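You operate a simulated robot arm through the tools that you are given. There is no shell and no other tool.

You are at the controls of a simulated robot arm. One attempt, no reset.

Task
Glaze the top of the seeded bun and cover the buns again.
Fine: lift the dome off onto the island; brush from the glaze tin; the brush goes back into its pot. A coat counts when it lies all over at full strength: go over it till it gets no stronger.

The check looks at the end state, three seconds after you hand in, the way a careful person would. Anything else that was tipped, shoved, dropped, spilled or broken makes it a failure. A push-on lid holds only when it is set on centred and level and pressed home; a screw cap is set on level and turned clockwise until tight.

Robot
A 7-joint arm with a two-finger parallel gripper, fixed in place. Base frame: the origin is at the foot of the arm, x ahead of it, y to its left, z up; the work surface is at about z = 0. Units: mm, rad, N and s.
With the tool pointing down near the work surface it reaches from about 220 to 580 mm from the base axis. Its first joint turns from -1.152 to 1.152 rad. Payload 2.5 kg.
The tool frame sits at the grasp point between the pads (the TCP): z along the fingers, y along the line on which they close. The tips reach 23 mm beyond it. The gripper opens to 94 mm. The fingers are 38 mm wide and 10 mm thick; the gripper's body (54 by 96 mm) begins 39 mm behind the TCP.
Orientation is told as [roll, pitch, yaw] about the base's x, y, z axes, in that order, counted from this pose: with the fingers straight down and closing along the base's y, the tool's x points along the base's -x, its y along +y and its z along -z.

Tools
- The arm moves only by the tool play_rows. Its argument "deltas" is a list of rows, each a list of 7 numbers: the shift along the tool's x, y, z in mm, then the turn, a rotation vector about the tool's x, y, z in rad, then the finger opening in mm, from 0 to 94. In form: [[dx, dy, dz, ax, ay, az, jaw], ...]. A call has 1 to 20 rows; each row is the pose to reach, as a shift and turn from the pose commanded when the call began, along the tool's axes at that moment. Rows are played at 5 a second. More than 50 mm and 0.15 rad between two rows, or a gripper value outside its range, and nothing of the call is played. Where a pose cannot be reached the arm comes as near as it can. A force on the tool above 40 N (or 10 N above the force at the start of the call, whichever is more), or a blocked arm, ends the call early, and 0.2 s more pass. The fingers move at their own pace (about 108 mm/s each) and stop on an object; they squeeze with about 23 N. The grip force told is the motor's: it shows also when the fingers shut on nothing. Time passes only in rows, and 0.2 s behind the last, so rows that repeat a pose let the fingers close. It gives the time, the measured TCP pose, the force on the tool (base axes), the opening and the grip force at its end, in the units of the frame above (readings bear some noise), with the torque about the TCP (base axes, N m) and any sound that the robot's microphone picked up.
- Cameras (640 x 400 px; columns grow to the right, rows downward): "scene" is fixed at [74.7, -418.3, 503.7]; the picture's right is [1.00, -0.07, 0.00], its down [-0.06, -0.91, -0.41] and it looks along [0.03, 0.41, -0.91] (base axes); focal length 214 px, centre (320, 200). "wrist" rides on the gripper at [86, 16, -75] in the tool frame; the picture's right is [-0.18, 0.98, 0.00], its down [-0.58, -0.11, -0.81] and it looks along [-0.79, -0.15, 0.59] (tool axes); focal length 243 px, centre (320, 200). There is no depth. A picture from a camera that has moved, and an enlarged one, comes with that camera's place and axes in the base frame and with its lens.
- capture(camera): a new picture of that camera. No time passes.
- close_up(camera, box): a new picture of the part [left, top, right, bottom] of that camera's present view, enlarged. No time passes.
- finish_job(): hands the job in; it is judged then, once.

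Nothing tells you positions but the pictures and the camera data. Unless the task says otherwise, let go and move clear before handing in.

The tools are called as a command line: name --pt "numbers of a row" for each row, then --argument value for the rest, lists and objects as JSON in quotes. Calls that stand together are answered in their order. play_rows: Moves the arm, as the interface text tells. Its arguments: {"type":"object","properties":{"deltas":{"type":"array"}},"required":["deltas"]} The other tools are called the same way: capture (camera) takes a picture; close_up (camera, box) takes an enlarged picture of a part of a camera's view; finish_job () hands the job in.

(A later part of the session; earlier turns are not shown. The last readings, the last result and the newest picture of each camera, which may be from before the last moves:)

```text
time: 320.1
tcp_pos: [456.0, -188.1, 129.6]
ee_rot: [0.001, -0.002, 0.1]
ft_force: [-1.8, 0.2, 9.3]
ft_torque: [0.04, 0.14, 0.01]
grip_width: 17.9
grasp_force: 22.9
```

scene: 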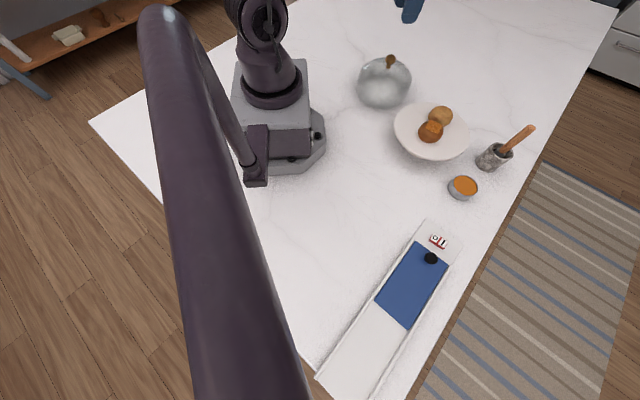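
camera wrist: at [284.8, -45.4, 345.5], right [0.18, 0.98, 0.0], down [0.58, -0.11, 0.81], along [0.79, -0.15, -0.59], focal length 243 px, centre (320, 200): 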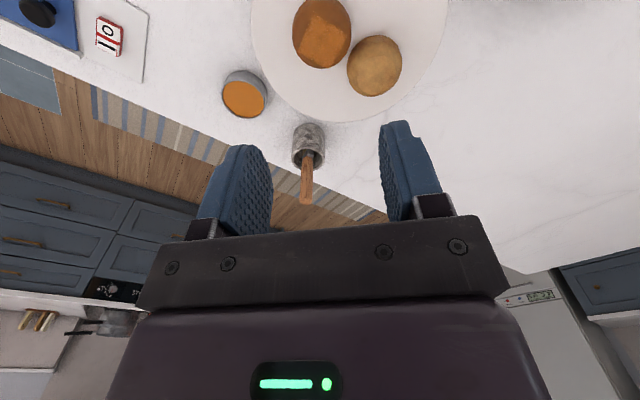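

play_rows --pt "0 0 -0.3 0 0 0 0" --pt "0 0 -0.3 0 0 0 0" --pt "0 0 -0.3 0 0 0 0" --pt "0 0 -2 0 0 0 0" --pt "0 0 -6 0 0 0 0" --pt "0 0 -10 0 0 0 0" --pt "0 0 -10 0 0 0 0" --pt "0 0 -10 0 0 0 0" --pt "0 0 -10 0 0 0 0" --pt "0 0 -22 0 0 0 0" --pt "0 0 -40 0 0 0 0" --pt "0 0 -58 0 0 0 0" --pt "0 0 -76 0 0 0 0" --pt "0 0 -92 0 0 0 0" --pt "0 0 -100 0 0 0 0"

play_rows --pt "3 4.6 0 0 0 0 0" --pt "9 13.9 0 0 0 0 0" --pt "18 27.8 0 0 0 0 0" --pt "28 43.2 0 0 0 0 0" --pt "38 58.6 0 0 0 0 0" --pt "48 74 0 0 0 0 0" --pt "58 89.5 0 0 0 0 0" --pt "68 104.9 0 0 0 0 0" --pt "77 118.8 0 0 0 0 0" --pt "83 128 0 0 0 0 0" --pt "85 131.1 2 0 0 0 0" --pt "85 131.1 10 0 0 0 0" --pt "85 131.1 18 0 0 0 0" --pt "85 131.1 22 0 0 0 0" --pt "85 131.1 24 0 0 0 0" --pt "85 131.1 24 0 0 0 0"

close_up --camera "wrist" --box '[270, 0, 420, 130]'

close_up --camera "scene" --box '[415, 90, 465, 150]'

```text
time: 323.3
tcp_pos: [456.7, -188.5, 231.7]
ee_rot: [0.0, -0.001, 0.101]
ft_force: [0.6, 0.2, -0.3]
ft_torque: [0.0, -0.03, 0.01]
grip_width: 17.9
grasp_force: 22.8
```

```text
time: 326.7
tcp_pos: [357.4, -65.4, 205.8]
ee_rot: [0.0, 0.0, 0.099]
ft_force: [0.3, 0.2, -1.5]
ft_torque: [0.0, 0.0, 0.0]
grip_width: 18.0
grasp_force: 23.0
```

```text
3.08 times, centred on (345, 65) of wrist
camera zoom: at [272.4, -59.0, 279.8], right [0.08, 1.0, 0.0], down [0.59, -0.05, 0.81], along [0.8, -0.07, -0.59], focal length 746 px, centre (243, 615)
```

zoom: 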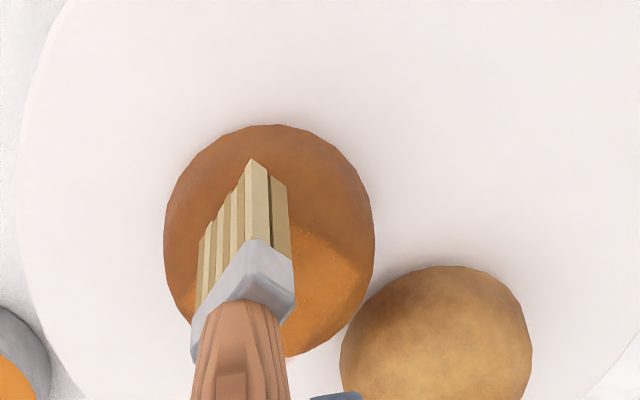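

```text
6.67 times, centred on (440, 120) of scene
camera zoom: at [74.7, -418.3, 503.7], right [1.0, -0.07, 0.0], down [-0.06, -0.91, -0.41], along [0.03, 0.41, -0.91], focal length 1430 px, centre (-480, 733)
```

zoom: 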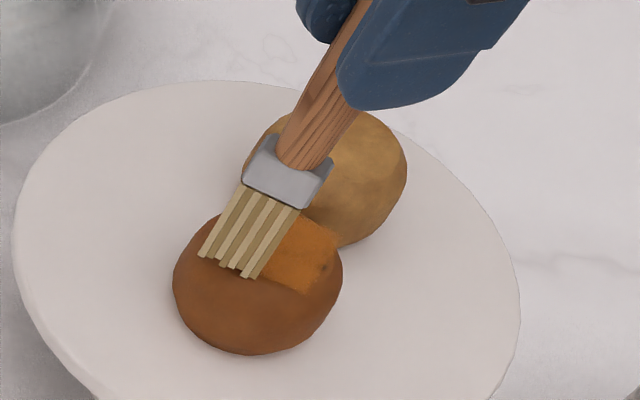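

play_rows --pt "0 0 0.8 0 0 0 0" --pt "0 0 1.6 0 0 0 0" --pt "0 0 1.6 0 0 0 0"

```text
time: 327.5
tcp_pos: [358.7, -66.2, 205.1]
ee_rot: [0.0, -0.002, 0.1]
ft_force: [-3.6, 0.1, 8.6]
ft_torque: [-0.02, 0.34, -0.01]
grip_width: 18.4
grasp_force: 23.3
```

play_rows --pt "0 0 -0.3 0 0 0 0" --pt "-1.5 1.4 -0.3 0 0 0 0" --pt "-2.9 2.7 -0.3 0 0 0 0" --pt "-4.4 4.1 -0.4 0 0 0 0" --pt "-5.8 5.5 -0.4 0 0 0 0"

```text
time: 328.7
tcp_pos: [364.3, -60.1, 204.7]
ee_rot: [-0.001, -0.003, 0.1]
ft_force: [-2.5, -2.6, 7.1]
ft_torque: [-0.29, 0.21, 0.0]
grip_width: 17.9
grasp_force: 23.2
```

play_rows --pt "-1.5 1.4 -0.1 0 0 0 0" --pt "-2.9 2.7 -0.1 0 0 0 0" --pt "-4.4 4.1 -0.1 0 0 0 0" --pt "-5.8 5.5 -0.1 0 0 0 0" --pt "-7.3 6.9 -0.1 0 0 0 0" --pt "-8.7 8.2 -0.1 0 0 0 0"

```text
time: 330.1
tcp_pos: [371.7, -50.2, 204.5]
ee_rot: [0.001, 0.0, 0.102]
ft_force: [-2.3, -2.7, 8.2]
ft_torque: [-0.34, 0.31, 0.0]
grip_width: 17.7
grasp_force: 22.9
```

play_rows --pt "-1.5 1.4 -0.1 0 0 0 0" --pt "-2.9 2.7 -0.1 0 0 0 0" --pt "-4.4 4.1 -0.1 0 0 0 0" --pt "-5.8 5.5 -0.1 0 0 0 0" --pt "-7.3 6.9 -0.1 0 0 0 0" --pt "-8.7 8.2 -0.1 0 0 0 0" --pt "-10.2 9.6 -0.1 0 0 0 0"

close_up --camera "scene" --box '[415, 90, 465, 150]'

close_up --camera "wrist" --box '[270, 0, 420, 130]'

```text
time: 331.7
tcp_pos: [383.2, -39.1, 204.3]
ee_rot: [-0.001, -0.001, 0.101]
ft_force: [-0.9, -0.5, 3.5]
ft_torque: [-0.17, 0.06, 0.03]
grip_width: 17.9
grasp_force: 22.7
```

```text
6.67 times, centred on (440, 120) of scene
camera zoom: at [74.7, -418.3, 503.7], right [1.0, -0.07, 0.0], down [-0.06, -0.91, -0.41], along [0.03, 0.41, -0.91], focal length 1430 px, centre (-480, 733)
```

zoom: 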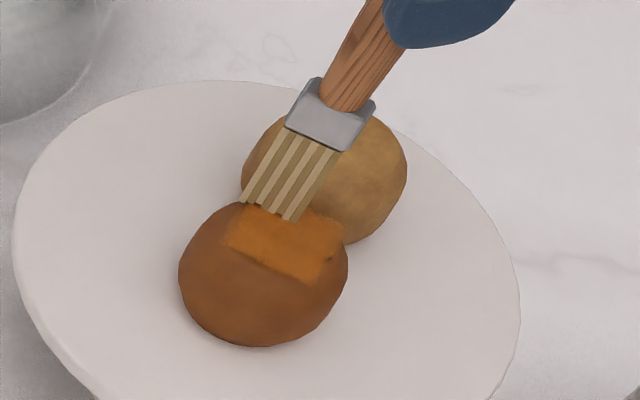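

```text
3.08 times, centred on (345, 65) of wrist
camera zoom: at [295.4, -33.2, 278.9], right [0.08, 1.0, 0.0], down [0.59, -0.05, 0.81], along [0.8, -0.07, -0.59], focal length 746 px, centre (243, 615)
```

zoom: 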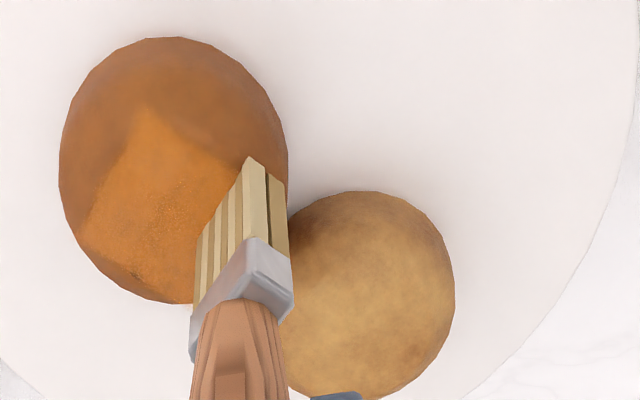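

That lane went well at about 8 N, but the bun crept forward towards the plain one. The remaining lanes will go backward, to bring it home.

play_rows --pt "0 0 -3 0 0 0 0" --pt "-3 -3.2 -4 0 0 0 0" --pt "-6 -6.4 -4 0 0 0 0" --pt "-8.9 -9.5 -4 0 0 0 0" --pt "-8.9 -9.5 -2 0 0 0 0" --pt "-8.9 -9.5 -0.5 0 0 0 0" --pt "-8.9 -9.5 -0.5 0 0 0 0"

```text
time: 333.3
tcp_pos: [391.5, -49.2, 205.5]
ee_rot: [-0.001, -0.002, 0.099]
ft_force: [0.3, 0.1, -0.6]
ft_torque: [0.04, 0.02, 0.03]
grip_width: 18.4
grasp_force: 23.0
```

play_rows --pt "0 0 0.4 0 0 0 0" --pt "0 0 0.8 0 0 0 0" --pt "0 0 0.8 0 0 0 0"

```text
time: 334.1
tcp_pos: [391.3, -48.7, 204.9]
ee_rot: [0.001, -0.003, 0.098]
ft_force: [0.4, -1.0, 3.5]
ft_torque: [-0.06, 0.03, -0.01]
grip_width: 18.1
grasp_force: 23.2
```

Contact at 3.5 N. Now the backward stroke down the middle.

play_rows --pt "1.5 -1.4 0.2 0 0 0 0" --pt "2.9 -2.7 0.2 0 0 0 0" --pt "4.4 -4.1 0.2 0 0 0 0" --pt "5.8 -5.5 0.2 0 0 0 0" --pt "7.3 -6.9 0.2 0 0 0 0" --pt "8.7 -8.2 0.2 0 0 0 0"

```text
time: 335.5
tcp_pos: [383.3, -58.4, 204.3]
ee_rot: [-0.002, -0.003, 0.099]
ft_force: [3.6, 2.5, 10.8]
ft_torque: [0.32, -0.4, -0.02]
grip_width: 18.1
grasp_force: 22.8
```

play_rows --pt "1.5 -1.4 0 0 0 0 0" --pt "2.9 -2.7 0 0 0 0 0" --pt "4.4 -4.1 0 0 0 0 0" --pt "5.8 -5.5 0 0 0 0 0" --pt "7.3 -6.9 0 0 0 0 0" --pt "8.7 -8.2 0 0 0 0 0"

close_up --camera "scene" --box '[415, 90, 465, 150]'

```text
time: 336.9
tcp_pos: [376.0, -66.8, 204.5]
ee_rot: [0.0, -0.001, 0.098]
ft_force: [4.1, 4.6, 13.1]
ft_torque: [0.52, -0.47, 0.01]
grip_width: 17.9
grasp_force: 23.0
```

```text
6.67 times, centred on (440, 120) of scene
camera zoom: at [74.7, -418.3, 503.7], right [1.0, -0.07, 0.0], down [-0.06, -0.91, -0.41], along [0.03, 0.41, -0.91], focal length 1430 px, centre (-480, 733)
```

zoom: 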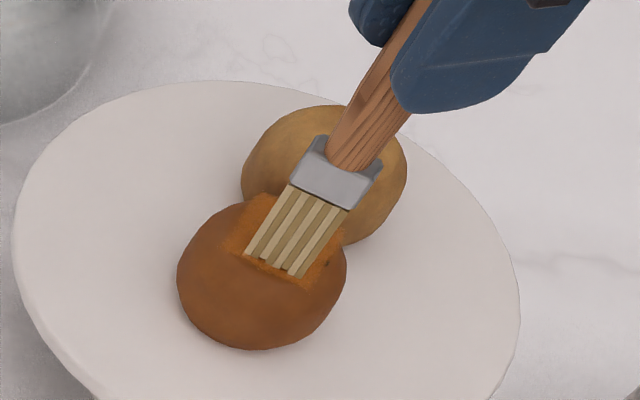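

play_rows --pt "1.5 -1.4 0 0 0 0 0" --pt "2.9 -2.7 0 0 0 0 0" --pt "4.4 -4.1 0 0 0 0 0" --pt "5.8 -5.5 0 0 0 0 0" --pt "7.3 -6.9 0 0 0 0 0"

close_up --camera "scene" --box '[415, 90, 465, 150]'

```text
time: 338.1
tcp_pos: [369.4, -74.7, 205.7]
ee_rot: [0.0, -0.001, 0.098]
ft_force: [3.3, 5.6, 15.1]
ft_torque: [0.54, -0.35, -0.06]
grip_width: 17.9
grasp_force: 23.1
```

```text
6.67 times, centred on (440, 120) of scene
camera zoom: at [74.7, -418.3, 503.7], right [1.0, -0.07, 0.0], down [-0.06, -0.91, -0.41], along [0.03, 0.41, -0.91], focal length 1430 px, centre (-480, 733)
```

zoom: 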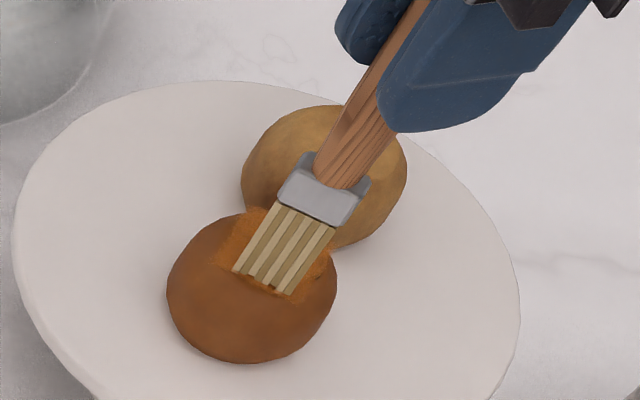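

The bun is back to within about 3 mm of its start. Last lane: the right-hand edge, forward with light force.

play_rows --pt "0 0 -3 0 0 0 0" --pt "-2 -4 -4 0 0 0 0" --pt "-4 -8 -4 0 0 0 0" --pt "-6 -12.2 -4 0 0 0 0" --pt "-6 -12.2 -2 0 0 0 0" --pt "-6 -12.2 -0.7 0 0 0 0" --pt "-6 -12.2 -0.7 0 0 0 0"

close_up --camera "scene" --box '[415, 90, 465, 150]'

```text
time: 339.7
tcp_pos: [376.8, -86.1, 204.5]
ee_rot: [0.0, -0.001, 0.102]
ft_force: [0.9, -0.5, -1.1]
ft_torque: [0.0, -0.01, 0.0]
grip_width: 18.1
grasp_force: 23.4
```

```text
6.67 times, centred on (440, 120) of scene
camera zoom: at [74.7, -418.3, 503.7], right [1.0, -0.07, 0.0], down [-0.06, -0.91, -0.41], along [0.03, 0.41, -0.91], focal length 1430 px, centre (-480, 733)
```

zoom: 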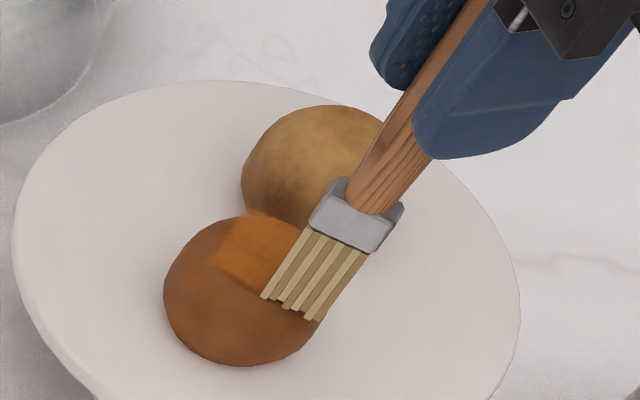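

play_rows --pt "0 0 0.4 0 0 0 0" --pt "0 0 0.8 0 0 0 0" --pt "0 0 0.8 0 0 0 0"

```text
time: 340.5
tcp_pos: [376.6, -85.9, 203.8]
ee_rot: [-0.001, -0.001, 0.098]
ft_force: [-0.4, 0.2, 4.4]
ft_torque: [-0.03, 0.11, 0.0]
grip_width: 17.9
grasp_force: 22.9
```

play_rows --pt "-1.5 1.4 0 0 0 0 0" --pt "-2.9 2.7 0 0 0 0 0" --pt "-4.4 4.1 0 0 0 0 0" --pt "-5.8 5.5 -0.1 0 0 0 0" --pt "-7.3 6.9 -0.1 0 0 0 0" --pt "-8.7 8.2 -0.1 0 0 0 0"

```text
time: 341.9
tcp_pos: [385.1, -76.9, 204.5]
ee_rot: [0.0, -0.002, 0.101]
ft_force: [-2.4, -2.6, 6.7]
ft_torque: [-0.26, 0.28, 0.03]
grip_width: 18.1
grasp_force: 23.3
```

play_rows --pt "-1.5 1.4 0 0 0 0 0" --pt "-2.9 2.7 0 0 0 0 0" --pt "-4.4 4.1 -0.1 0 0 0 0" --pt "-5.8 5.5 -0.1 0 0 0 0" --pt "-7.3 6.9 -0.1 0 0 0 0" --pt "-8.7 8.2 -0.1 0 0 0 0"

```text
time: 343.3
tcp_pos: [392.2, -67.3, 205.4]
ee_rot: [0.0, -0.001, 0.102]
ft_force: [-2.1, -1.9, 6.7]
ft_torque: [-0.22, 0.31, 0.0]
grip_width: 18.0
grasp_force: 23.5
```

play_rows --pt "-1.5 1.4 0 0 0 0 0" --pt "-2.9 2.7 0 0 0 0 0" --pt "-4.4 4.1 0 0 0 0 0" --pt "-5.8 5.5 0 0 0 0 0" --pt "-7.3 6.9 0 0 0 0 0"

close_up --camera "scene" --box '[415, 90, 465, 150]'

close_up --camera "wrist" --box '[250, 0, 400, 130]'

```text
time: 344.5
tcp_pos: [399.7, -60.9, 204.3]
ee_rot: [0.0, 0.0, 0.1]
ft_force: [-0.5, -2.0, 4.9]
ft_torque: [-0.19, 0.19, 0.02]
grip_width: 17.8
grasp_force: 22.9
```

```text
6.67 times, centred on (440, 120) of scene
camera zoom: at [74.7, -418.3, 503.7], right [1.0, -0.07, 0.0], down [-0.06, -0.91, -0.41], along [0.03, 0.41, -0.91], focal length 1430 px, centre (-480, 733)
```

zoom: 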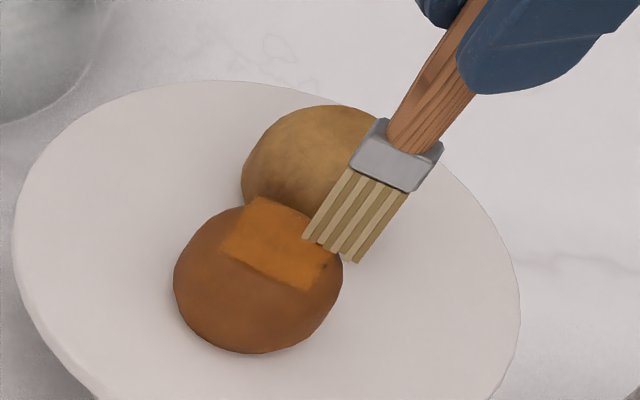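

```text
3.08 times, centred on (325, 65) of wrist
camera zoom: at [312.1, -53.3, 278.5], right [0.08, 1.0, 0.0], down [0.59, -0.05, 0.81], along [0.8, -0.07, -0.59], focal length 746 px, centre (305, 615)
```

zoom: 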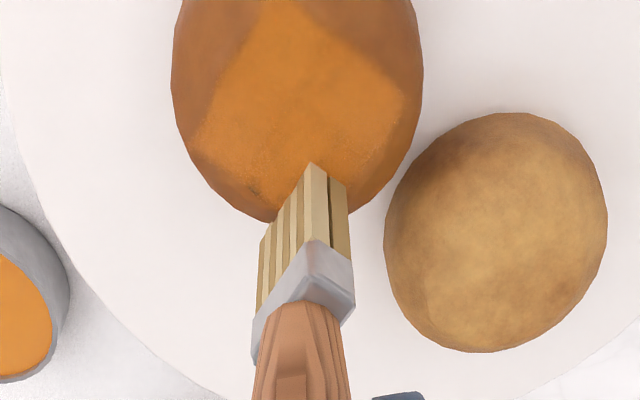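

One more backward lane on the left-hand side will finish the edges and ease the bun back towards its place.

play_rows --pt "0 0 -4 0 0 0 0" --pt "5 5 -5 0 0 0 0" --pt "10 10 -5 0 0 0 0" --pt "15 13.5 -5 0 0 0 0" --pt "15 13.5 -2 0 0 0 0" --pt "15 13.5 -0.3 0 0 0 0" --pt "15 13.5 -0.3 0 0 0 0"

```text
time: 346.1
tcp_pos: [382.2, -49.3, 203.5]
ee_rot: [0.0, -0.001, 0.098]
ft_force: [-0.3, -0.2, -0.1]
ft_torque: [-0.01, 0.01, -0.02]
grip_width: 17.9
grasp_force: 23.2
```

play_rows --pt "0 0 0.5 0 0 0 0" --pt "0 0 0.8 0 0 0 0" --pt "0 0 0.8 0 0 0 0"

```text
time: 346.9
tcp_pos: [382.2, -49.5, 204.3]
ee_rot: [-0.001, -0.001, 0.101]
ft_force: [-1.8, -0.1, 4.6]
ft_torque: [0.07, 0.14, -0.02]
grip_width: 17.8
grasp_force: 23.2
```

play_rows --pt "1.5 -1.4 0.2 0 0 0 0" --pt "2.9 -2.7 0.3 0 0 0 0" --pt "4.4 -4.1 0.3 0 0 0 0" --pt "5.8 -5.5 0.3 0 0 0 0" --pt "7.3 -6.9 0.3 0 0 0 0" --pt "8.7 -8.2 0.3 0 0 0 0" --pt "10.2 -9.6 0.3 0 0 0 0"

close_up --camera "scene" --box '[415, 90, 465, 150]'

```text
time: 348.5
tcp_pos: [373.9, -59.4, 204.1]
ee_rot: [-0.001, -0.002, 0.102]
ft_force: [4.4, 5.5, 15.3]
ft_torque: [0.6, -0.45, -0.03]
grip_width: 18.0
grasp_force: 22.8
```

```text
6.67 times, centred on (440, 120) of scene
camera zoom: at [74.7, -418.3, 503.7], right [1.0, -0.07, 0.0], down [-0.06, -0.91, -0.41], along [0.03, 0.41, -0.91], focal length 1430 px, centre (-480, 733)
```

zoom: 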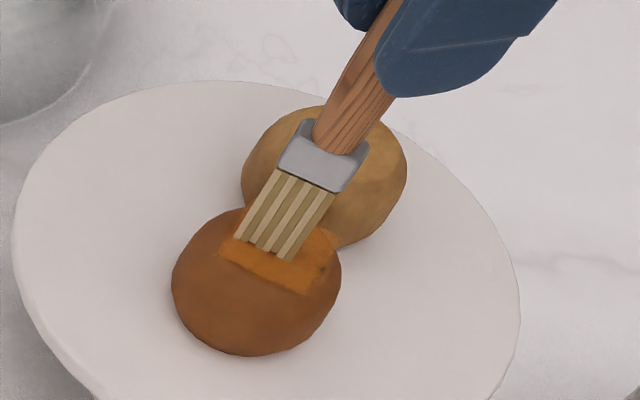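

play_rows --pt "1.5 -1.4 0 0 0 0 0" --pt "2.9 -2.7 0 0 0 0 0" --pt "4.4 -4.1 0 0 0 0 0" --pt "5.8 -5.5 0 0 0 0 0"

close_up --camera "scene" --box '[415, 90, 465, 150]'

```text
time: 349.5
tcp_pos: [367.1, -64.8, 203.6]
ee_rot: [0.0, -0.001, 0.102]
ft_force: [4.0, 6.1, 15.4]
ft_torque: [0.68, -0.39, -0.03]
grip_width: 18.2
grasp_force: 22.4
```

```text
6.67 times, centred on (440, 120) of scene
camera zoom: at [74.7, -418.3, 503.7], right [1.0, -0.07, 0.0], down [-0.06, -0.91, -0.41], along [0.03, 0.41, -0.91], focal length 1430 px, centre (-480, 733)
```

zoom: 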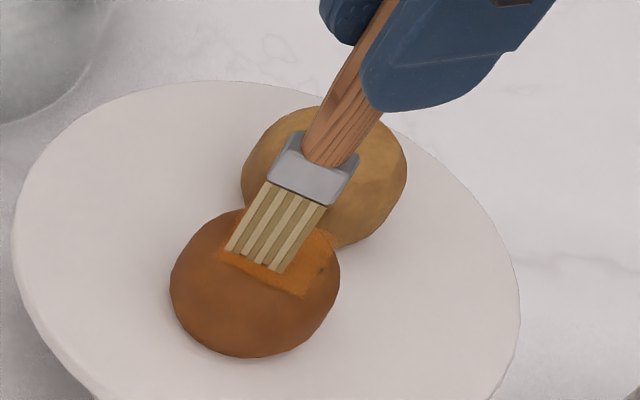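

play_rows --pt "1.5 -1.4 0 0 0 0 0" --pt "2.9 -2.7 0 0 0 0 0" --pt "4.4 -4.1 0 0 0 0 0" --pt "5.8 -5.5 0 0 0 0 0" --pt "7.3 -6.9 0 0 0 0 0"

close_up --camera "scene" --box '[415, 90, 465, 150]'

```text
time: 350.7
tcp_pos: [361.0, -72.8, 203.9]
ee_rot: [0.0, -0.002, 0.1]
ft_force: [3.0, 2.9, 14.2]
ft_torque: [0.36, -0.36, -0.02]
grip_width: 18.2
grasp_force: 23.1
```

```text
6.67 times, centred on (440, 120) of scene
camera zoom: at [74.7, -418.3, 503.7], right [1.0, -0.07, 0.0], down [-0.06, -0.91, -0.41], along [0.03, 0.41, -0.91], focal length 1430 px, centre (-480, 733)
```

zoom: 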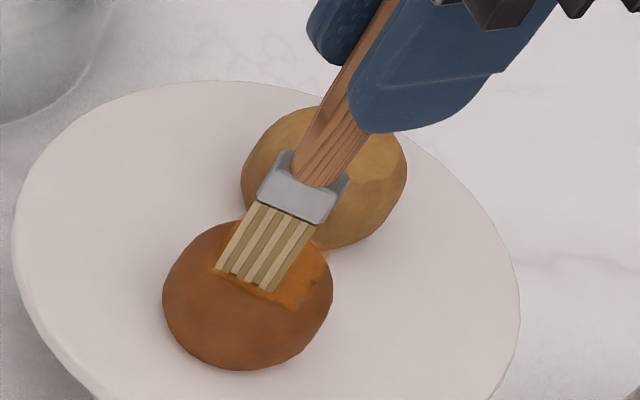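

The bun is within 5 mm of its original place. I'll lift off and inspect.

play_rows --pt "0 0 -2 0 0 0 0" --pt "0 0 -8 0 0 0 0" --pt "0 0 -18 0 0 0 0" --pt "0 -5 -28 0 0 0 0" --pt "0 -20 -34 0 0 0 0" --pt "0 -38 -36 0 0 0 0" --pt "0 -52 -36 0 0 0 0" --pt "0 -52 -36 0 0 0 0"

close_up --camera "scene" --box '[420, 112, 450, 147]'

close_up --camera "wrist" --box '[345, 0, 445, 110]'

```text
time: 352.5
tcp_pos: [366.4, -125.2, 239.6]
ee_rot: [-0.001, -0.003, 0.102]
ft_force: [0.4, -0.3, 0.0]
ft_torque: [0.03, 0.02, 0.03]
grip_width: 18.2
grasp_force: 22.9
```

```text
11.43 times, centred on (435, 130) of scene
camera zoom: at [74.7, -418.3, 503.7], right [1.0, -0.07, 0.0], down [-0.06, -0.91, -0.41], along [0.03, 0.41, -0.91], focal length 2451 px, centre (-994, 1006)
```

zoom: 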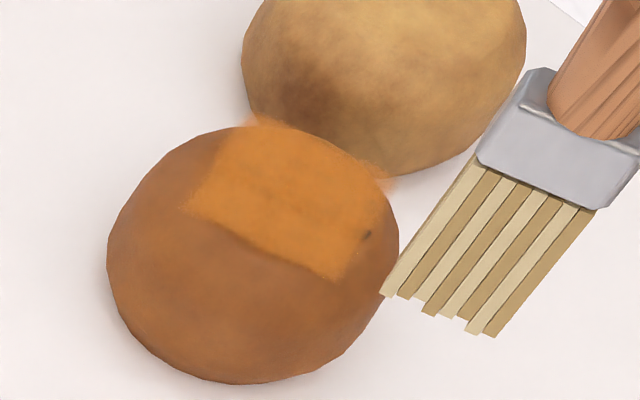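

```text
3.64 times, centred on (395, 55) of wrist
camera zoom: at [280.2, -118.2, 313.4], right [0.08, 1.0, 0.0], down [0.59, -0.05, 0.81], along [0.8, -0.07, -0.59], focal length 882 px, centre (47, 727)
```

zoom: 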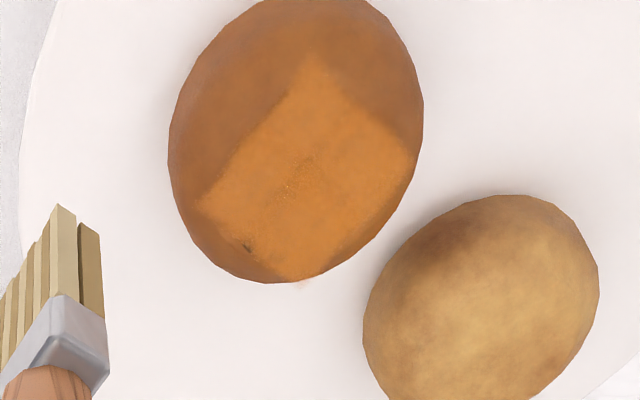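

The coat looks identical: saturated. Returning the brush to its pot for good.

play_rows --pt "-5 -0.3 0 0 0 0 0" --pt "-15 -0.8 0 0 0 0 0" --pt "-30 -1.6 0 0 0 0 0" --pt "-48 -2.5 0 0 0 0 0" --pt "-66 -3.5 0 0 0 0 0" --pt "-84 -4.4 0 0 0 0 0" --pt "-102 -5.4 0 0 0 0 0" --pt "-120 -6.3 0 0 0 0 0" --pt "-138 -7.3 0 0 0 0 0" --pt "-156 -8.2 0 0 0 0 0" --pt "-172 -9.1 0 0 0 0 0" --pt "-184 -9.7 0 0 0 0 0" --pt "-189 -10 0 0 0 0 0" --pt "-189 -10 10 0 0 0 0" --pt "-189 -10 25 0 0 0 0" --pt "-189 -10 40 0 0 0 0" --pt "-189 -10 52 0 0 0 0" --pt "-189 -10 60 0 0 0 0" --pt "-189 -10 60 0 0 0 0"

close_up --camera "scene" --box '[450, 80, 570, 190]'

close_up --camera "wrist" --box '[240, 0, 400, 160]'

```text
time: 356.5
tcp_pos: [554.7, -114.6, 180.5]
ee_rot: [-0.001, 0.001, 0.099]
ft_force: [0.0, 0.3, -0.4]
ft_torque: [0.01, 0.02, 0.0]
grip_width: 18.0
grasp_force: 23.2
```

```text
3.64 times, centred on (510, 135) of scene
camera zoom: at [74.7, -418.3, 503.7], right [1.0, -0.07, 0.0], down [-0.06, -0.91, -0.41], along [0.03, 0.41, -0.91], focal length 780 px, centre (-371, 436)
```

zoom: 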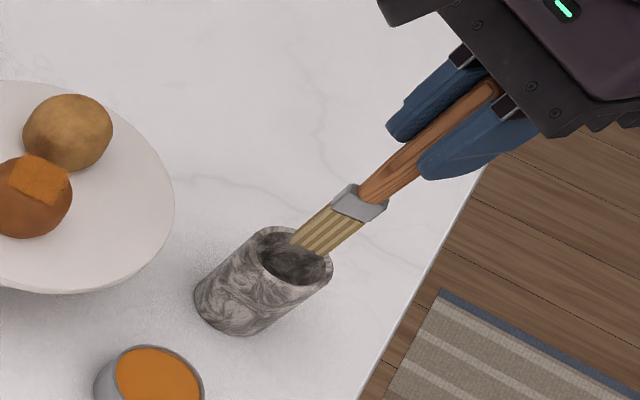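

```text
2.50 times, centred on (320, 80) of wrist
camera zoom: at [468.6, -108.4, 253.7], right [0.08, 1.0, 0.0], down [0.59, -0.05, 0.81], along [0.8, -0.07, -0.59], focal length 606 px, centre (320, 500)
```

zoom: 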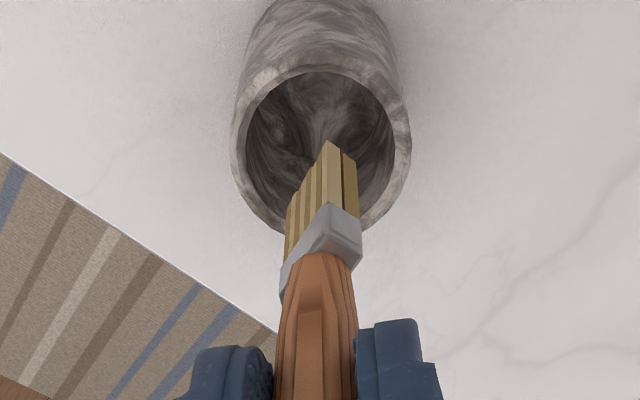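

play_rows --pt "-0.5 -0.5 6 0 0 0 0" --pt "-1 -0.8 14 0 0 0 0" --pt "-1 -0.8 23 0 0 0 0" --pt "-1 -0.8 32 0 0 0 0" --pt "-1 -0.8 41 0 0 0 0" --pt "-1 -0.8 49 0 0 0 0" --pt "-1 -0.8 55 0 0 0 0" --pt "-1 -0.8 58 0 0 0 0" --pt "-1 -0.8 58 0 0 0 0"

close_up --camera "wrist" --box '[240, 0, 400, 160]'

```text
time: 358.5
tcp_pos: [556.5, -115.2, 121.2]
ee_rot: [0.0, -0.003, 0.1]
ft_force: [-0.1, -1.1, 0.0]
ft_torque: [0.0, 0.01, -0.04]
grip_width: 18.2
grasp_force: 23.0
```

```text
2.50 times, centred on (320, 80) of wrist
camera zoom: at [470.2, -109.4, 195.5], right [0.08, 1.0, 0.0], down [0.59, -0.05, 0.81], along [0.8, -0.07, -0.59], focal length 606 px, centre (320, 500)
```

zoom: 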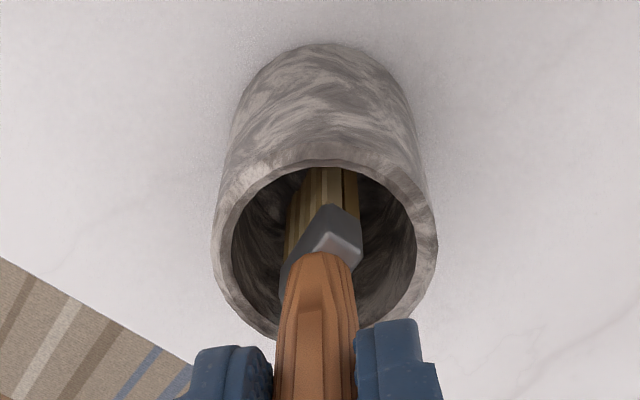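

play_rows --pt "0 0 1 0 0 0 0" --pt "0 0 2 0 0 0 0" --pt "0 0 3 0 0 0 0" --pt "0 0 3 0 0 0 0"

```text
time: 359.5
tcp_pos: [556.5, -116.0, 119.3]
ee_rot: [-0.001, 0.0, 0.099]
ft_force: [-0.7, 0.2, 0.2]
ft_torque: [-0.02, 0.01, -0.04]
grip_width: 18.2
grasp_force: 23.1
```

play_rows --pt "0 0 1 0 0 0 0" --pt "0 0 2 0 0 0 0" --pt "0 0 2 0 0 0 0"

```text
time: 360.3
tcp_pos: [557.0, -117.1, 117.2]
ee_rot: [0.0, -0.002, 0.099]
ft_force: [-0.3, 0.0, 0.4]
ft_torque: [-0.03, 0.01, 0.02]
grip_width: 17.8
grasp_force: 22.9
```

play_rows --pt "0 0 0.8 0 0 0 0" --pt "0 0 1.5 0 0 0 0" --pt "0 0 1.5 0 0 0 0"

```text
time: 361.1
tcp_pos: [556.5, -115.6, 116.0]
ee_rot: [0.001, -0.001, 0.099]
ft_force: [-2.5, -0.4, 7.2]
ft_torque: [0.02, 0.32, -0.01]
grip_width: 18.2
grasp_force: 23.2
```

Touching the pot's bottom. I'll ease off, open, and rise straight up.

play_rows --pt "0 0 -0.4 0 0 0 0" --pt "0 0 -0.4 0 0 0 19" --pt "0 0 -0.4 0 0 0 22" --pt "0 0 -0.4 0 0 0 30" --pt "0 0 -0.4 0 0 0 45" --pt "0 0 -0.4 0 0 0 60" --pt "0 0 -0.4 0 0 0 60"

play_rows --pt "0 0 -2 0 0 0 60" --pt "0 0 -6 0 0 0 60" --pt "0 0 -12 0 0 0 60" --pt "0 0 -22 0 0 0 60" --pt "0 0 -35 0 0 0 60" --pt "0 0 -50 0 0 0 60" --pt "0 0 -70 0 0 0 60" --pt "0 0 -92 0 0 0 60" --pt "0 0 -108 0 0 0.05 60" --pt "0 0 -120 0 0 0.1 60" --pt "0 0 -120 0 0 0.1 60"

close_up --camera "scene" --box '[450, 90, 550, 210]'

capture --camera "wrist"

```text
time: 362.7
tcp_pos: [556.7, -115.1, 115.9]
ee_rot: [0.001, -0.002, 0.098]
ft_force: [0.0, -0.4, -0.4]
ft_torque: [-0.04, 0.03, -0.03]
grip_width: 59.8
grasp_force: 0.1
```

```text
time: 365.1
tcp_pos: [557.1, -117.0, 235.9]
ee_rot: [0.0, -0.001, 0.001]
ft_force: [-0.7, -0.3, -0.5]
ft_torque: [0.02, -0.01, 0.0]
grip_width: 60.2
grasp_force: 0.0
```

```text
3.33 times, centred on (500, 150) of scene
camera zoom: at [74.7, -418.3, 503.7], right [1.0, -0.07, 0.0], down [-0.06, -0.91, -0.41], along [0.03, 0.41, -0.91], focal length 715 px, centre (-280, 367)
```

zoom: 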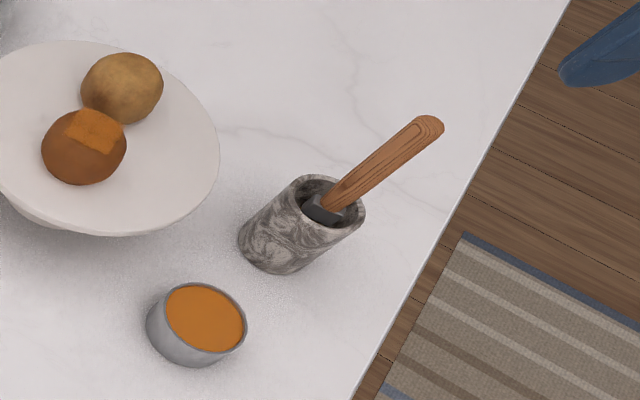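

```text
taken
camera wrist: at [471.2, -100.1, 310.5], right [0.18, 0.98, 0.0], down [0.58, -0.11, 0.81], along [0.79, -0.15, -0.59], focal length 243 px, centre (320, 200)
```

wrist: 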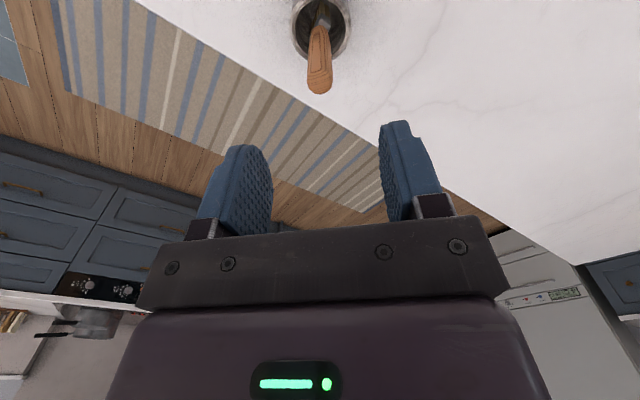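

The brush is home. Now back to the dome.

play_rows --pt "10 10 0 0 0 0 60" --pt "25 30 0 0 0 0 60" --pt "45 55 0 0 0 0 60" --pt "65 80 0 0 0 0 60" --pt "85 105 0 0 0 0 60" --pt "105 130 0 0 0 0 60" --pt "125 155 0 0 0 0 60" --pt "145 180 0 0 0 0 60" --pt "165 205 0 0 0 0 60" --pt "185 230 0 0 0 0 60" --pt "205 255 0 0 0 0 60" --pt "222 278 0 0 0 0 60" --pt "233 297 0 0 0 0 60" --pt "237.4 306.7 0 0 0 0 60" --pt "237.4 306.7 0 0 0 0 60"

close_up --camera "wrist" --box '[270, 10, 370, 110]'

close_up --camera "wrist" --box '[40, 50, 240, 200]'

```text
time: 368.3
tcp_pos: [318.6, 190.6, 234.9]
ee_rot: [-0.001, -0.001, 0.0]
ft_force: [-0.5, 0.1, -0.6]
ft_torque: [-0.01, 0.02, -0.03]
grip_width: 59.9
grasp_force: 0.2
```

```text
4.00 times, centred on (320, 60) of wrist
camera zoom: at [233.1, 206.5, 309.0], right [0.18, 0.98, 0.0], down [0.58, -0.11, 0.81], along [0.79, -0.15, -0.59], focal length 970 px, centre (320, 760)
```

zoom: 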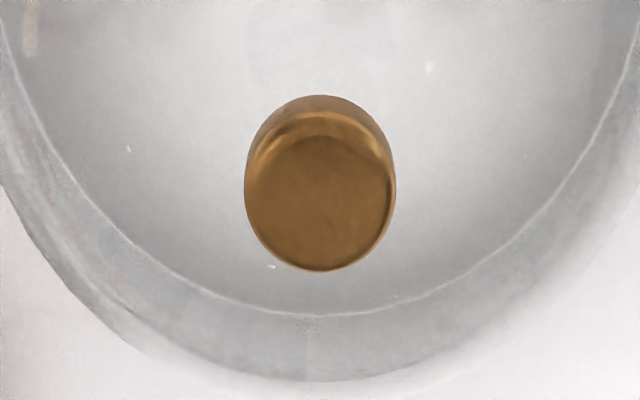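

```text
2.67 times, centred on (140, 125) of wrist
camera zoom: at [233.1, 206.5, 309.0], right [0.18, 0.98, 0.0], down [0.58, -0.11, 0.81], along [0.79, -0.15, -0.59], focal length 647 px, centre (800, 400)
```

zoom: 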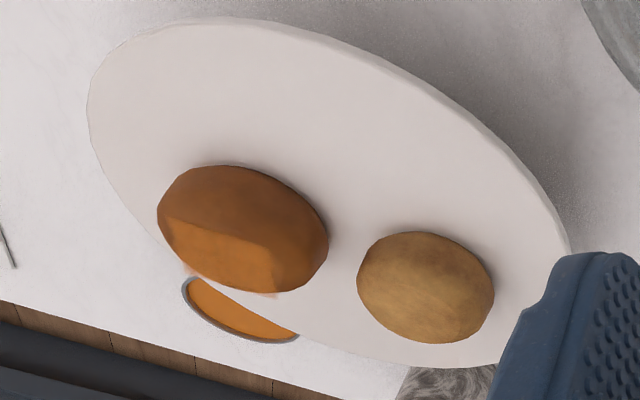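

play_rows --pt "0 0 8 0 0 0 60" --pt "0 0 22 0 0 0 60" --pt "0 0 40 0 0 0 60" --pt "0 0 58 0 0 0 60" --pt "0 0 76 0 0 0 60" --pt "0 0 94 0 0 0 60" --pt "0 0 108 0 0 0 60" --pt "0 0 118 0 0 0 60" --pt "0 0 125 0 0 0 60" --pt "0 0 128 0 0 0 60" --pt "0 0 129 0 0 0 60" --pt "0 0 129 0 0 0 60"

close_up --camera "wrist" --box '[260, 90, 380, 220]'

close_up --camera "scene" --box '[330, 10, 440, 120]'

```text
time: 370.9
tcp_pos: [319.6, 189.4, 106.5]
ee_rot: [-0.001, -0.002, -0.001]
ft_force: [0.1, -0.5, -0.3]
ft_torque: [0.0, -0.02, -0.01]
grip_width: 60.0
grasp_force: 0.1
```

```text
3.08 times, centred on (320, 155) of wrist
camera zoom: at [234.1, 205.9, 180.7], right [0.18, 0.98, 0.0], down [0.58, -0.11, 0.81], along [0.79, -0.15, -0.59], focal length 746 px, centre (320, 338)
```

zoom: 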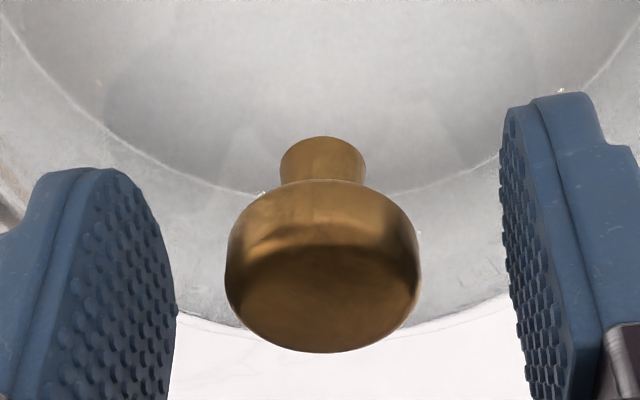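

```text
3.64 times, centred on (385, 65) of scene
camera zoom: at [74.7, -418.3, 503.7], right [1.0, -0.07, 0.0], down [-0.06, -0.91, -0.41], along [0.03, 0.41, -0.91], focal length 780 px, centre (84, 691)
```

zoom: 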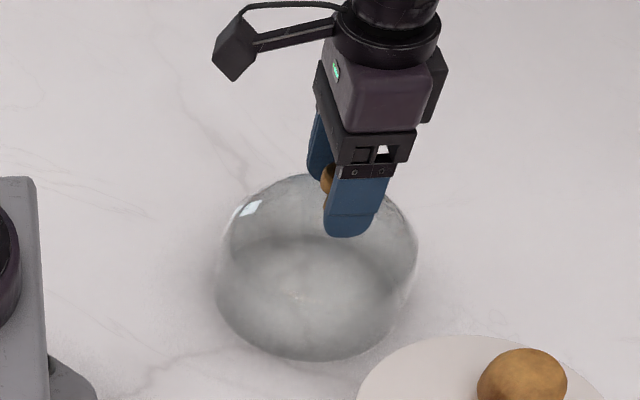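

Knob centred. I'll go 0.8 mm deeper to match the grip that held before, then close.

play_rows --pt "0 0 0.4 0 0 0 60" --pt "0 0 0.8 0 0 0 60" --pt "0 0 0.8 0 0 0 40" --pt "0 0 0.8 0 0 0 30" --pt "0 0 0.8 0 0 0 10" --pt "0 0 0.8 0 0 0 0" --pt "0 0 0.8 0 0 0 0" --pt "0 0 0.8 0 0 0 0"

close_up --camera "wrist" --box '[260, 90, 380, 210]'

```text
time: 372.7
tcp_pos: [319.6, 189.3, 108.2]
ee_rot: [0.0, 0.0, -0.001]
ft_force: [-0.5, 1.2, 0.2]
ft_torque: [-0.02, -0.05, 0.03]
grip_width: 28.3
grasp_force: 23.0
```

```text
3.33 times, centred on (320, 150) of wrist
camera zoom: at [234.0, 205.8, 179.9], right [0.18, 0.98, 0.0], down [0.58, -0.11, 0.81], along [0.79, -0.15, -0.59], focal length 809 px, centre (320, 367)
```

zoom: 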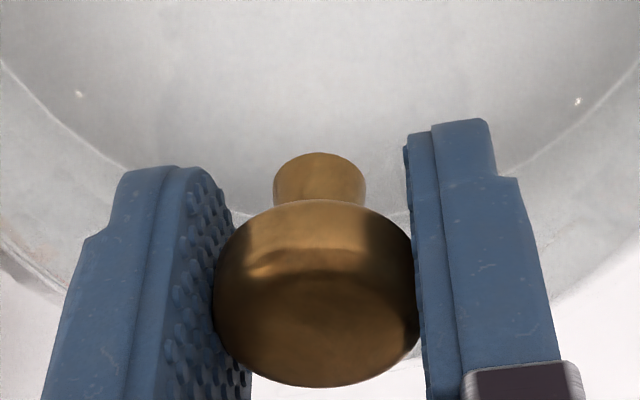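

The grip view is identical to the one that held before. Lifting slowly and checking for slip.

play_rows --pt "0 0 -1 0 0 0 0" --pt "0 0 -2 0 0 0 0" --pt "0 0 -3 0 0 0 0" --pt "0 0 -4 0 0 0 0" --pt "0 0 -5 0 0 0 0" --pt "0 0 -6 0 0 0 0"

close_up --camera "wrist" --box '[260, 90, 380, 210]'

```text
time: 374.1
tcp_pos: [320.4, 189.0, 111.0]
ee_rot: [0.0, 0.0, 0.0]
ft_force: [-0.5, 0.0, -2.3]
ft_torque: [-0.01, 0.0, 0.0]
grip_width: 28.3
grasp_force: 23.3
```

```text
3.33 times, centred on (320, 150) of wrist
camera zoom: at [234.0, 206.1, 185.8], right [0.18, 0.98, 0.0], down [0.58, -0.11, 0.81], along [0.79, -0.15, -0.59], focal length 809 px, centre (320, 367)
```

zoom: 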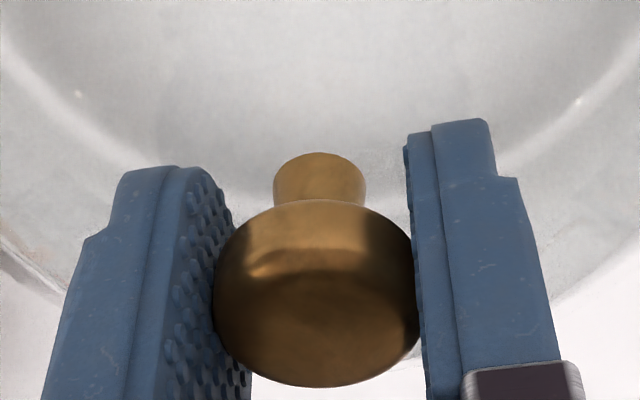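

The dome is held with no slip. Raising to carrying height.

play_rows --pt "0 0 -2 0 0 0 0" --pt "0 0 -6 0 0 0 0" --pt "0 0 -12 0 0 0 0" --pt "0 0 -20 0 0 0 0" --pt "0 0 -29 0 0 0 0" --pt "0 0 -38 0 0 0 0" --pt "0 0 -47 0 0 0 0" --pt "0 0 -56 0 0 0 0" --pt "0 0 -65 0 0 0 0" --pt "0 0 -74 0 0 0 0" --pt "0 0 -83 0 0 0 0" --pt "0 0 -92 0 0 0 0" --pt "0 0 -101 0 0 0 0" --pt "0 0 -110 0 0 0 0" --pt "0 0 -119 0 0 0 0" --pt "0 0 -128 0 0 0 0" --pt "0 0 -137 0 0 0 0" --pt "0 0 -145 0 0 0 0" --pt "0 0 -149 0 0 0 0" --pt "0 0 -151 0 0 0 0"

close_up --camera "wrist" --box '[260, 90, 380, 210]'

```text
time: 378.3
tcp_pos: [318.7, 189.5, 263.2]
ee_rot: [-0.001, 0.0, 0.001]
ft_force: [-1.1, 0.1, -1.6]
ft_torque: [0.02, 0.0, 0.0]
grip_width: 28.2
grasp_force: 22.9
```

```text
3.33 times, centred on (320, 150) of wrist
camera zoom: at [233.6, 206.0, 336.9], right [0.18, 0.98, 0.0], down [0.58, -0.11, 0.81], along [0.79, -0.15, -0.59], focal length 809 px, centre (320, 367)
```

zoom: 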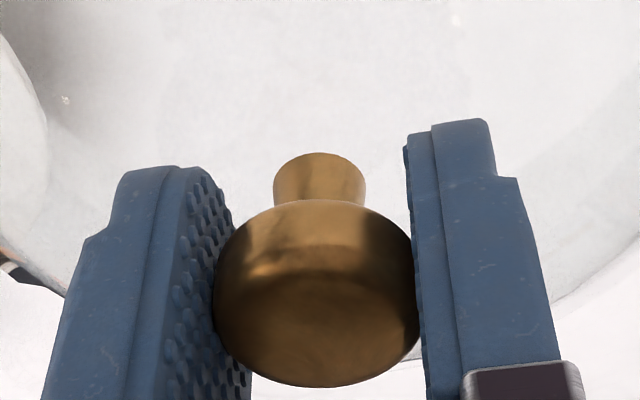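

Now carrying it back over the plate, with the exact reverse of the outbound move.

play_rows --pt "-0.8 -2.3 0 0 0 0 0" --pt "-2.3 -6.8 0 0 0 0 0" --pt "-4.5 -13.6 0 0 0 0 0" --pt "-7.5 -22.7 0 0 0 0 0" --pt "-11.3 -34 0 0 0 0 0" --pt "-15.8 -47.7 0 0 0 0 0" --pt "-20.3 -61.3 0 0 0 0 0" --pt "-24.8 -74.9 0 0 0 0 0" --pt "-29.3 -88.5 0 0 0 0 0" --pt "-33.8 -102 0 0 0 0 0" --pt "-38.3 -115.8 0 0 0 0 0" --pt "-42.8 -129.4 0 0 0 0 0" --pt "-47.3 -143 0 0 0 0 0" --pt "-51.8 -156.6 0 0 0 0 0" --pt "-56.3 -170.3 0 0 0 0 0" --pt "-60.8 -183.9 0 0 0 0 0" --pt "-65.3 -197.5 0 0 0 0 0" --pt "-69 -208.8 0 0 0 0 0" --pt "-72 -218 0 0 0 0 0" --pt "-75 -226.8 0 0 0 0 0"

capture --camera "wrist"

close_up --camera "scene" --box '[380, 20, 520, 170]'

```text
time: 382.5
tcp_pos: [395.8, -37.4, 262.8]
ee_rot: [0.0, 0.001, 0.0]
ft_force: [0.5, -0.1, -1.3]
ft_torque: [0.0, 0.01, -0.01]
grip_width: 28.5
grasp_force: 22.8
```

```text
taken
camera wrist: at [308.7, -20.8, 336.8], right [0.18, 0.98, 0.0], down [0.58, -0.11, 0.81], along [0.79, -0.15, -0.59], focal length 243 px, centre (320, 200)
```

wrist: 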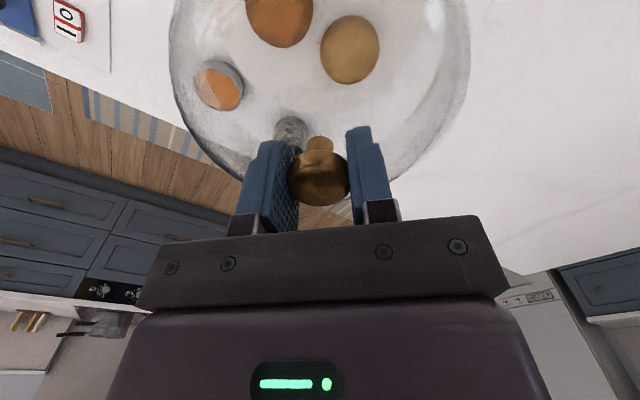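

```text
2.67 times, centred on (450, 95) of scene
camera zoom: at [74.7, -418.3, 503.7], right [1.0, -0.07, 0.0], down [-0.06, -0.91, -0.41], along [0.03, 0.41, -0.91], focal length 572 px, centre (-27, 480)
```

zoom: 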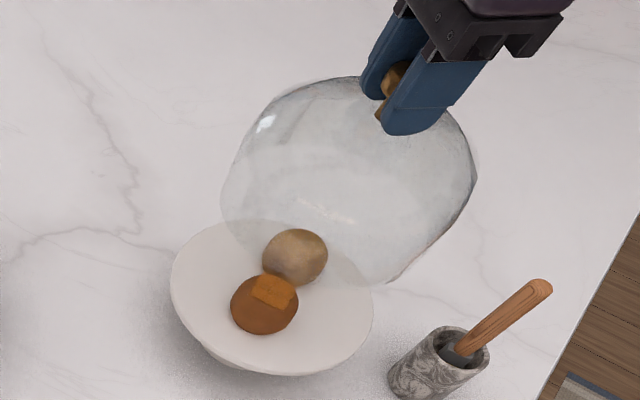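

Position matches the original to within a fraction of a millimetre. Lowering to just above the seat (expected at TCP z ≈ 171–172).

play_rows --pt "0 0 2 0 0 0 0" --pt "0 0 5 0 0 0 0" --pt "0 0 10 0 0 0 0" --pt "0 0 16 0 0 0 0" --pt "0 0 22 0 0 0 0" --pt "0 0 28 0 0 0 0" --pt "0 0 34 0 0 0 0" --pt "0 0 40 0 0 0 0" --pt "0 0 46 0 0 0 0" --pt "0 0 52 0 0 0 0" --pt "0 0 58 0 0 0 0" --pt "0 0 64 0 0 0 0" --pt "0 0 70 0 0 0 0" --pt "0 0 75 0 0 0 0" --pt "0 0 79 0 0 0 0" --pt "0 0 82 0 0 0 0" --pt "0 0 84 0 0 0 0" --pt "0 0 86 0 0 0 0"

close_up --camera "scene" --box '[385, 50, 495, 170]'

capture --camera "wrist"

```text
time: 386.3
tcp_pos: [394.3, -37.4, 177.2]
ee_rot: [-0.001, -0.001, 0.0]
ft_force: [-1.2, -0.3, -1.9]
ft_torque: [-0.03, 0.0, 0.02]
grip_width: 28.2
grasp_force: 23.3
```

```text
3.33 times, centred on (440, 110) of scene
camera zoom: at [74.7, -418.3, 503.7], right [1.0, -0.07, 0.0], down [-0.06, -0.91, -0.41], along [0.03, 0.41, -0.91], focal length 715 px, centre (-80, 500)
```

zoom: 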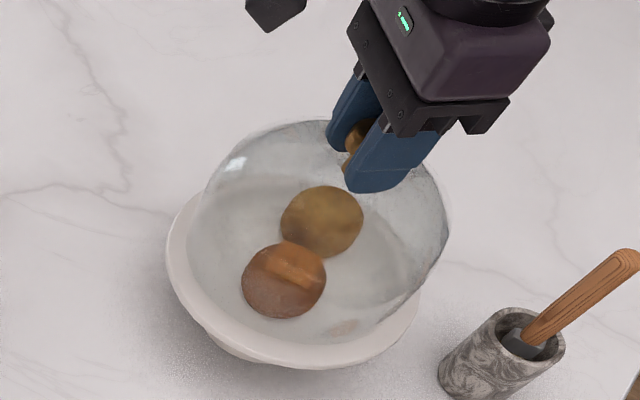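

```text
taken
camera wrist: at [308.8, -20.6, 251.0], right [0.18, 0.98, 0.0], down [0.58, -0.11, 0.81], along [0.79, -0.15, -0.59], focal length 243 px, centre (320, 200)
```

wrist: 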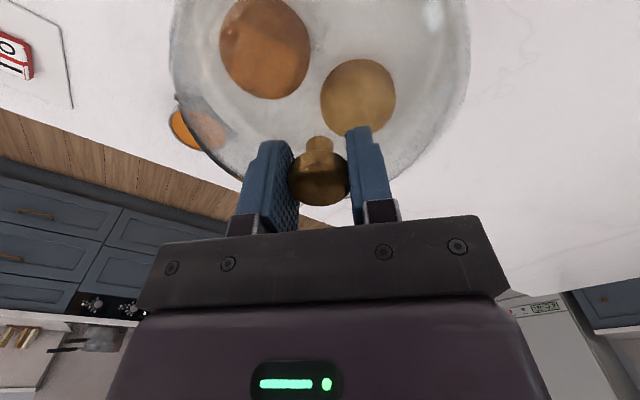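

play_rows --pt "0 0 1 0 0 0 0" --pt "0 0 2 0 0 0 0" --pt "0 0 3 0 0 0 0"

```text
time: 387.1
tcp_pos: [394.0, -36.1, 174.2]
ee_rot: [0.0, 0.001, 0.002]
ft_force: [0.6, -0.1, -3.7]
ft_torque: [0.01, 0.01, 0.01]
grip_width: 28.4
grasp_force: 23.0
```

play_rows --pt "0 0 0.5 0 0 0 0" --pt "0 0 1 0 0 0 0"

```text
time: 387.7
tcp_pos: [394.6, -37.6, 172.9]
ee_rot: [0.001, 0.0, 0.001]
ft_force: [-0.4, -0.7, -1.5]
ft_torque: [0.02, 0.02, 0.0]
grip_width: 28.5
grasp_force: 23.0
```

play_rows --pt "0 0 0.4 0 0 0 0" --pt "0 0 0.7 0 0 0 0"

```text
time: 388.3
tcp_pos: [393.9, -36.8, 172.4]
ee_rot: [-0.001, 0.001, 0.0]
ft_force: [-0.2, 0.6, -2.6]
ft_torque: [0.02, 0.04, -0.05]
grip_width: 28.3
grasp_force: 23.0
```

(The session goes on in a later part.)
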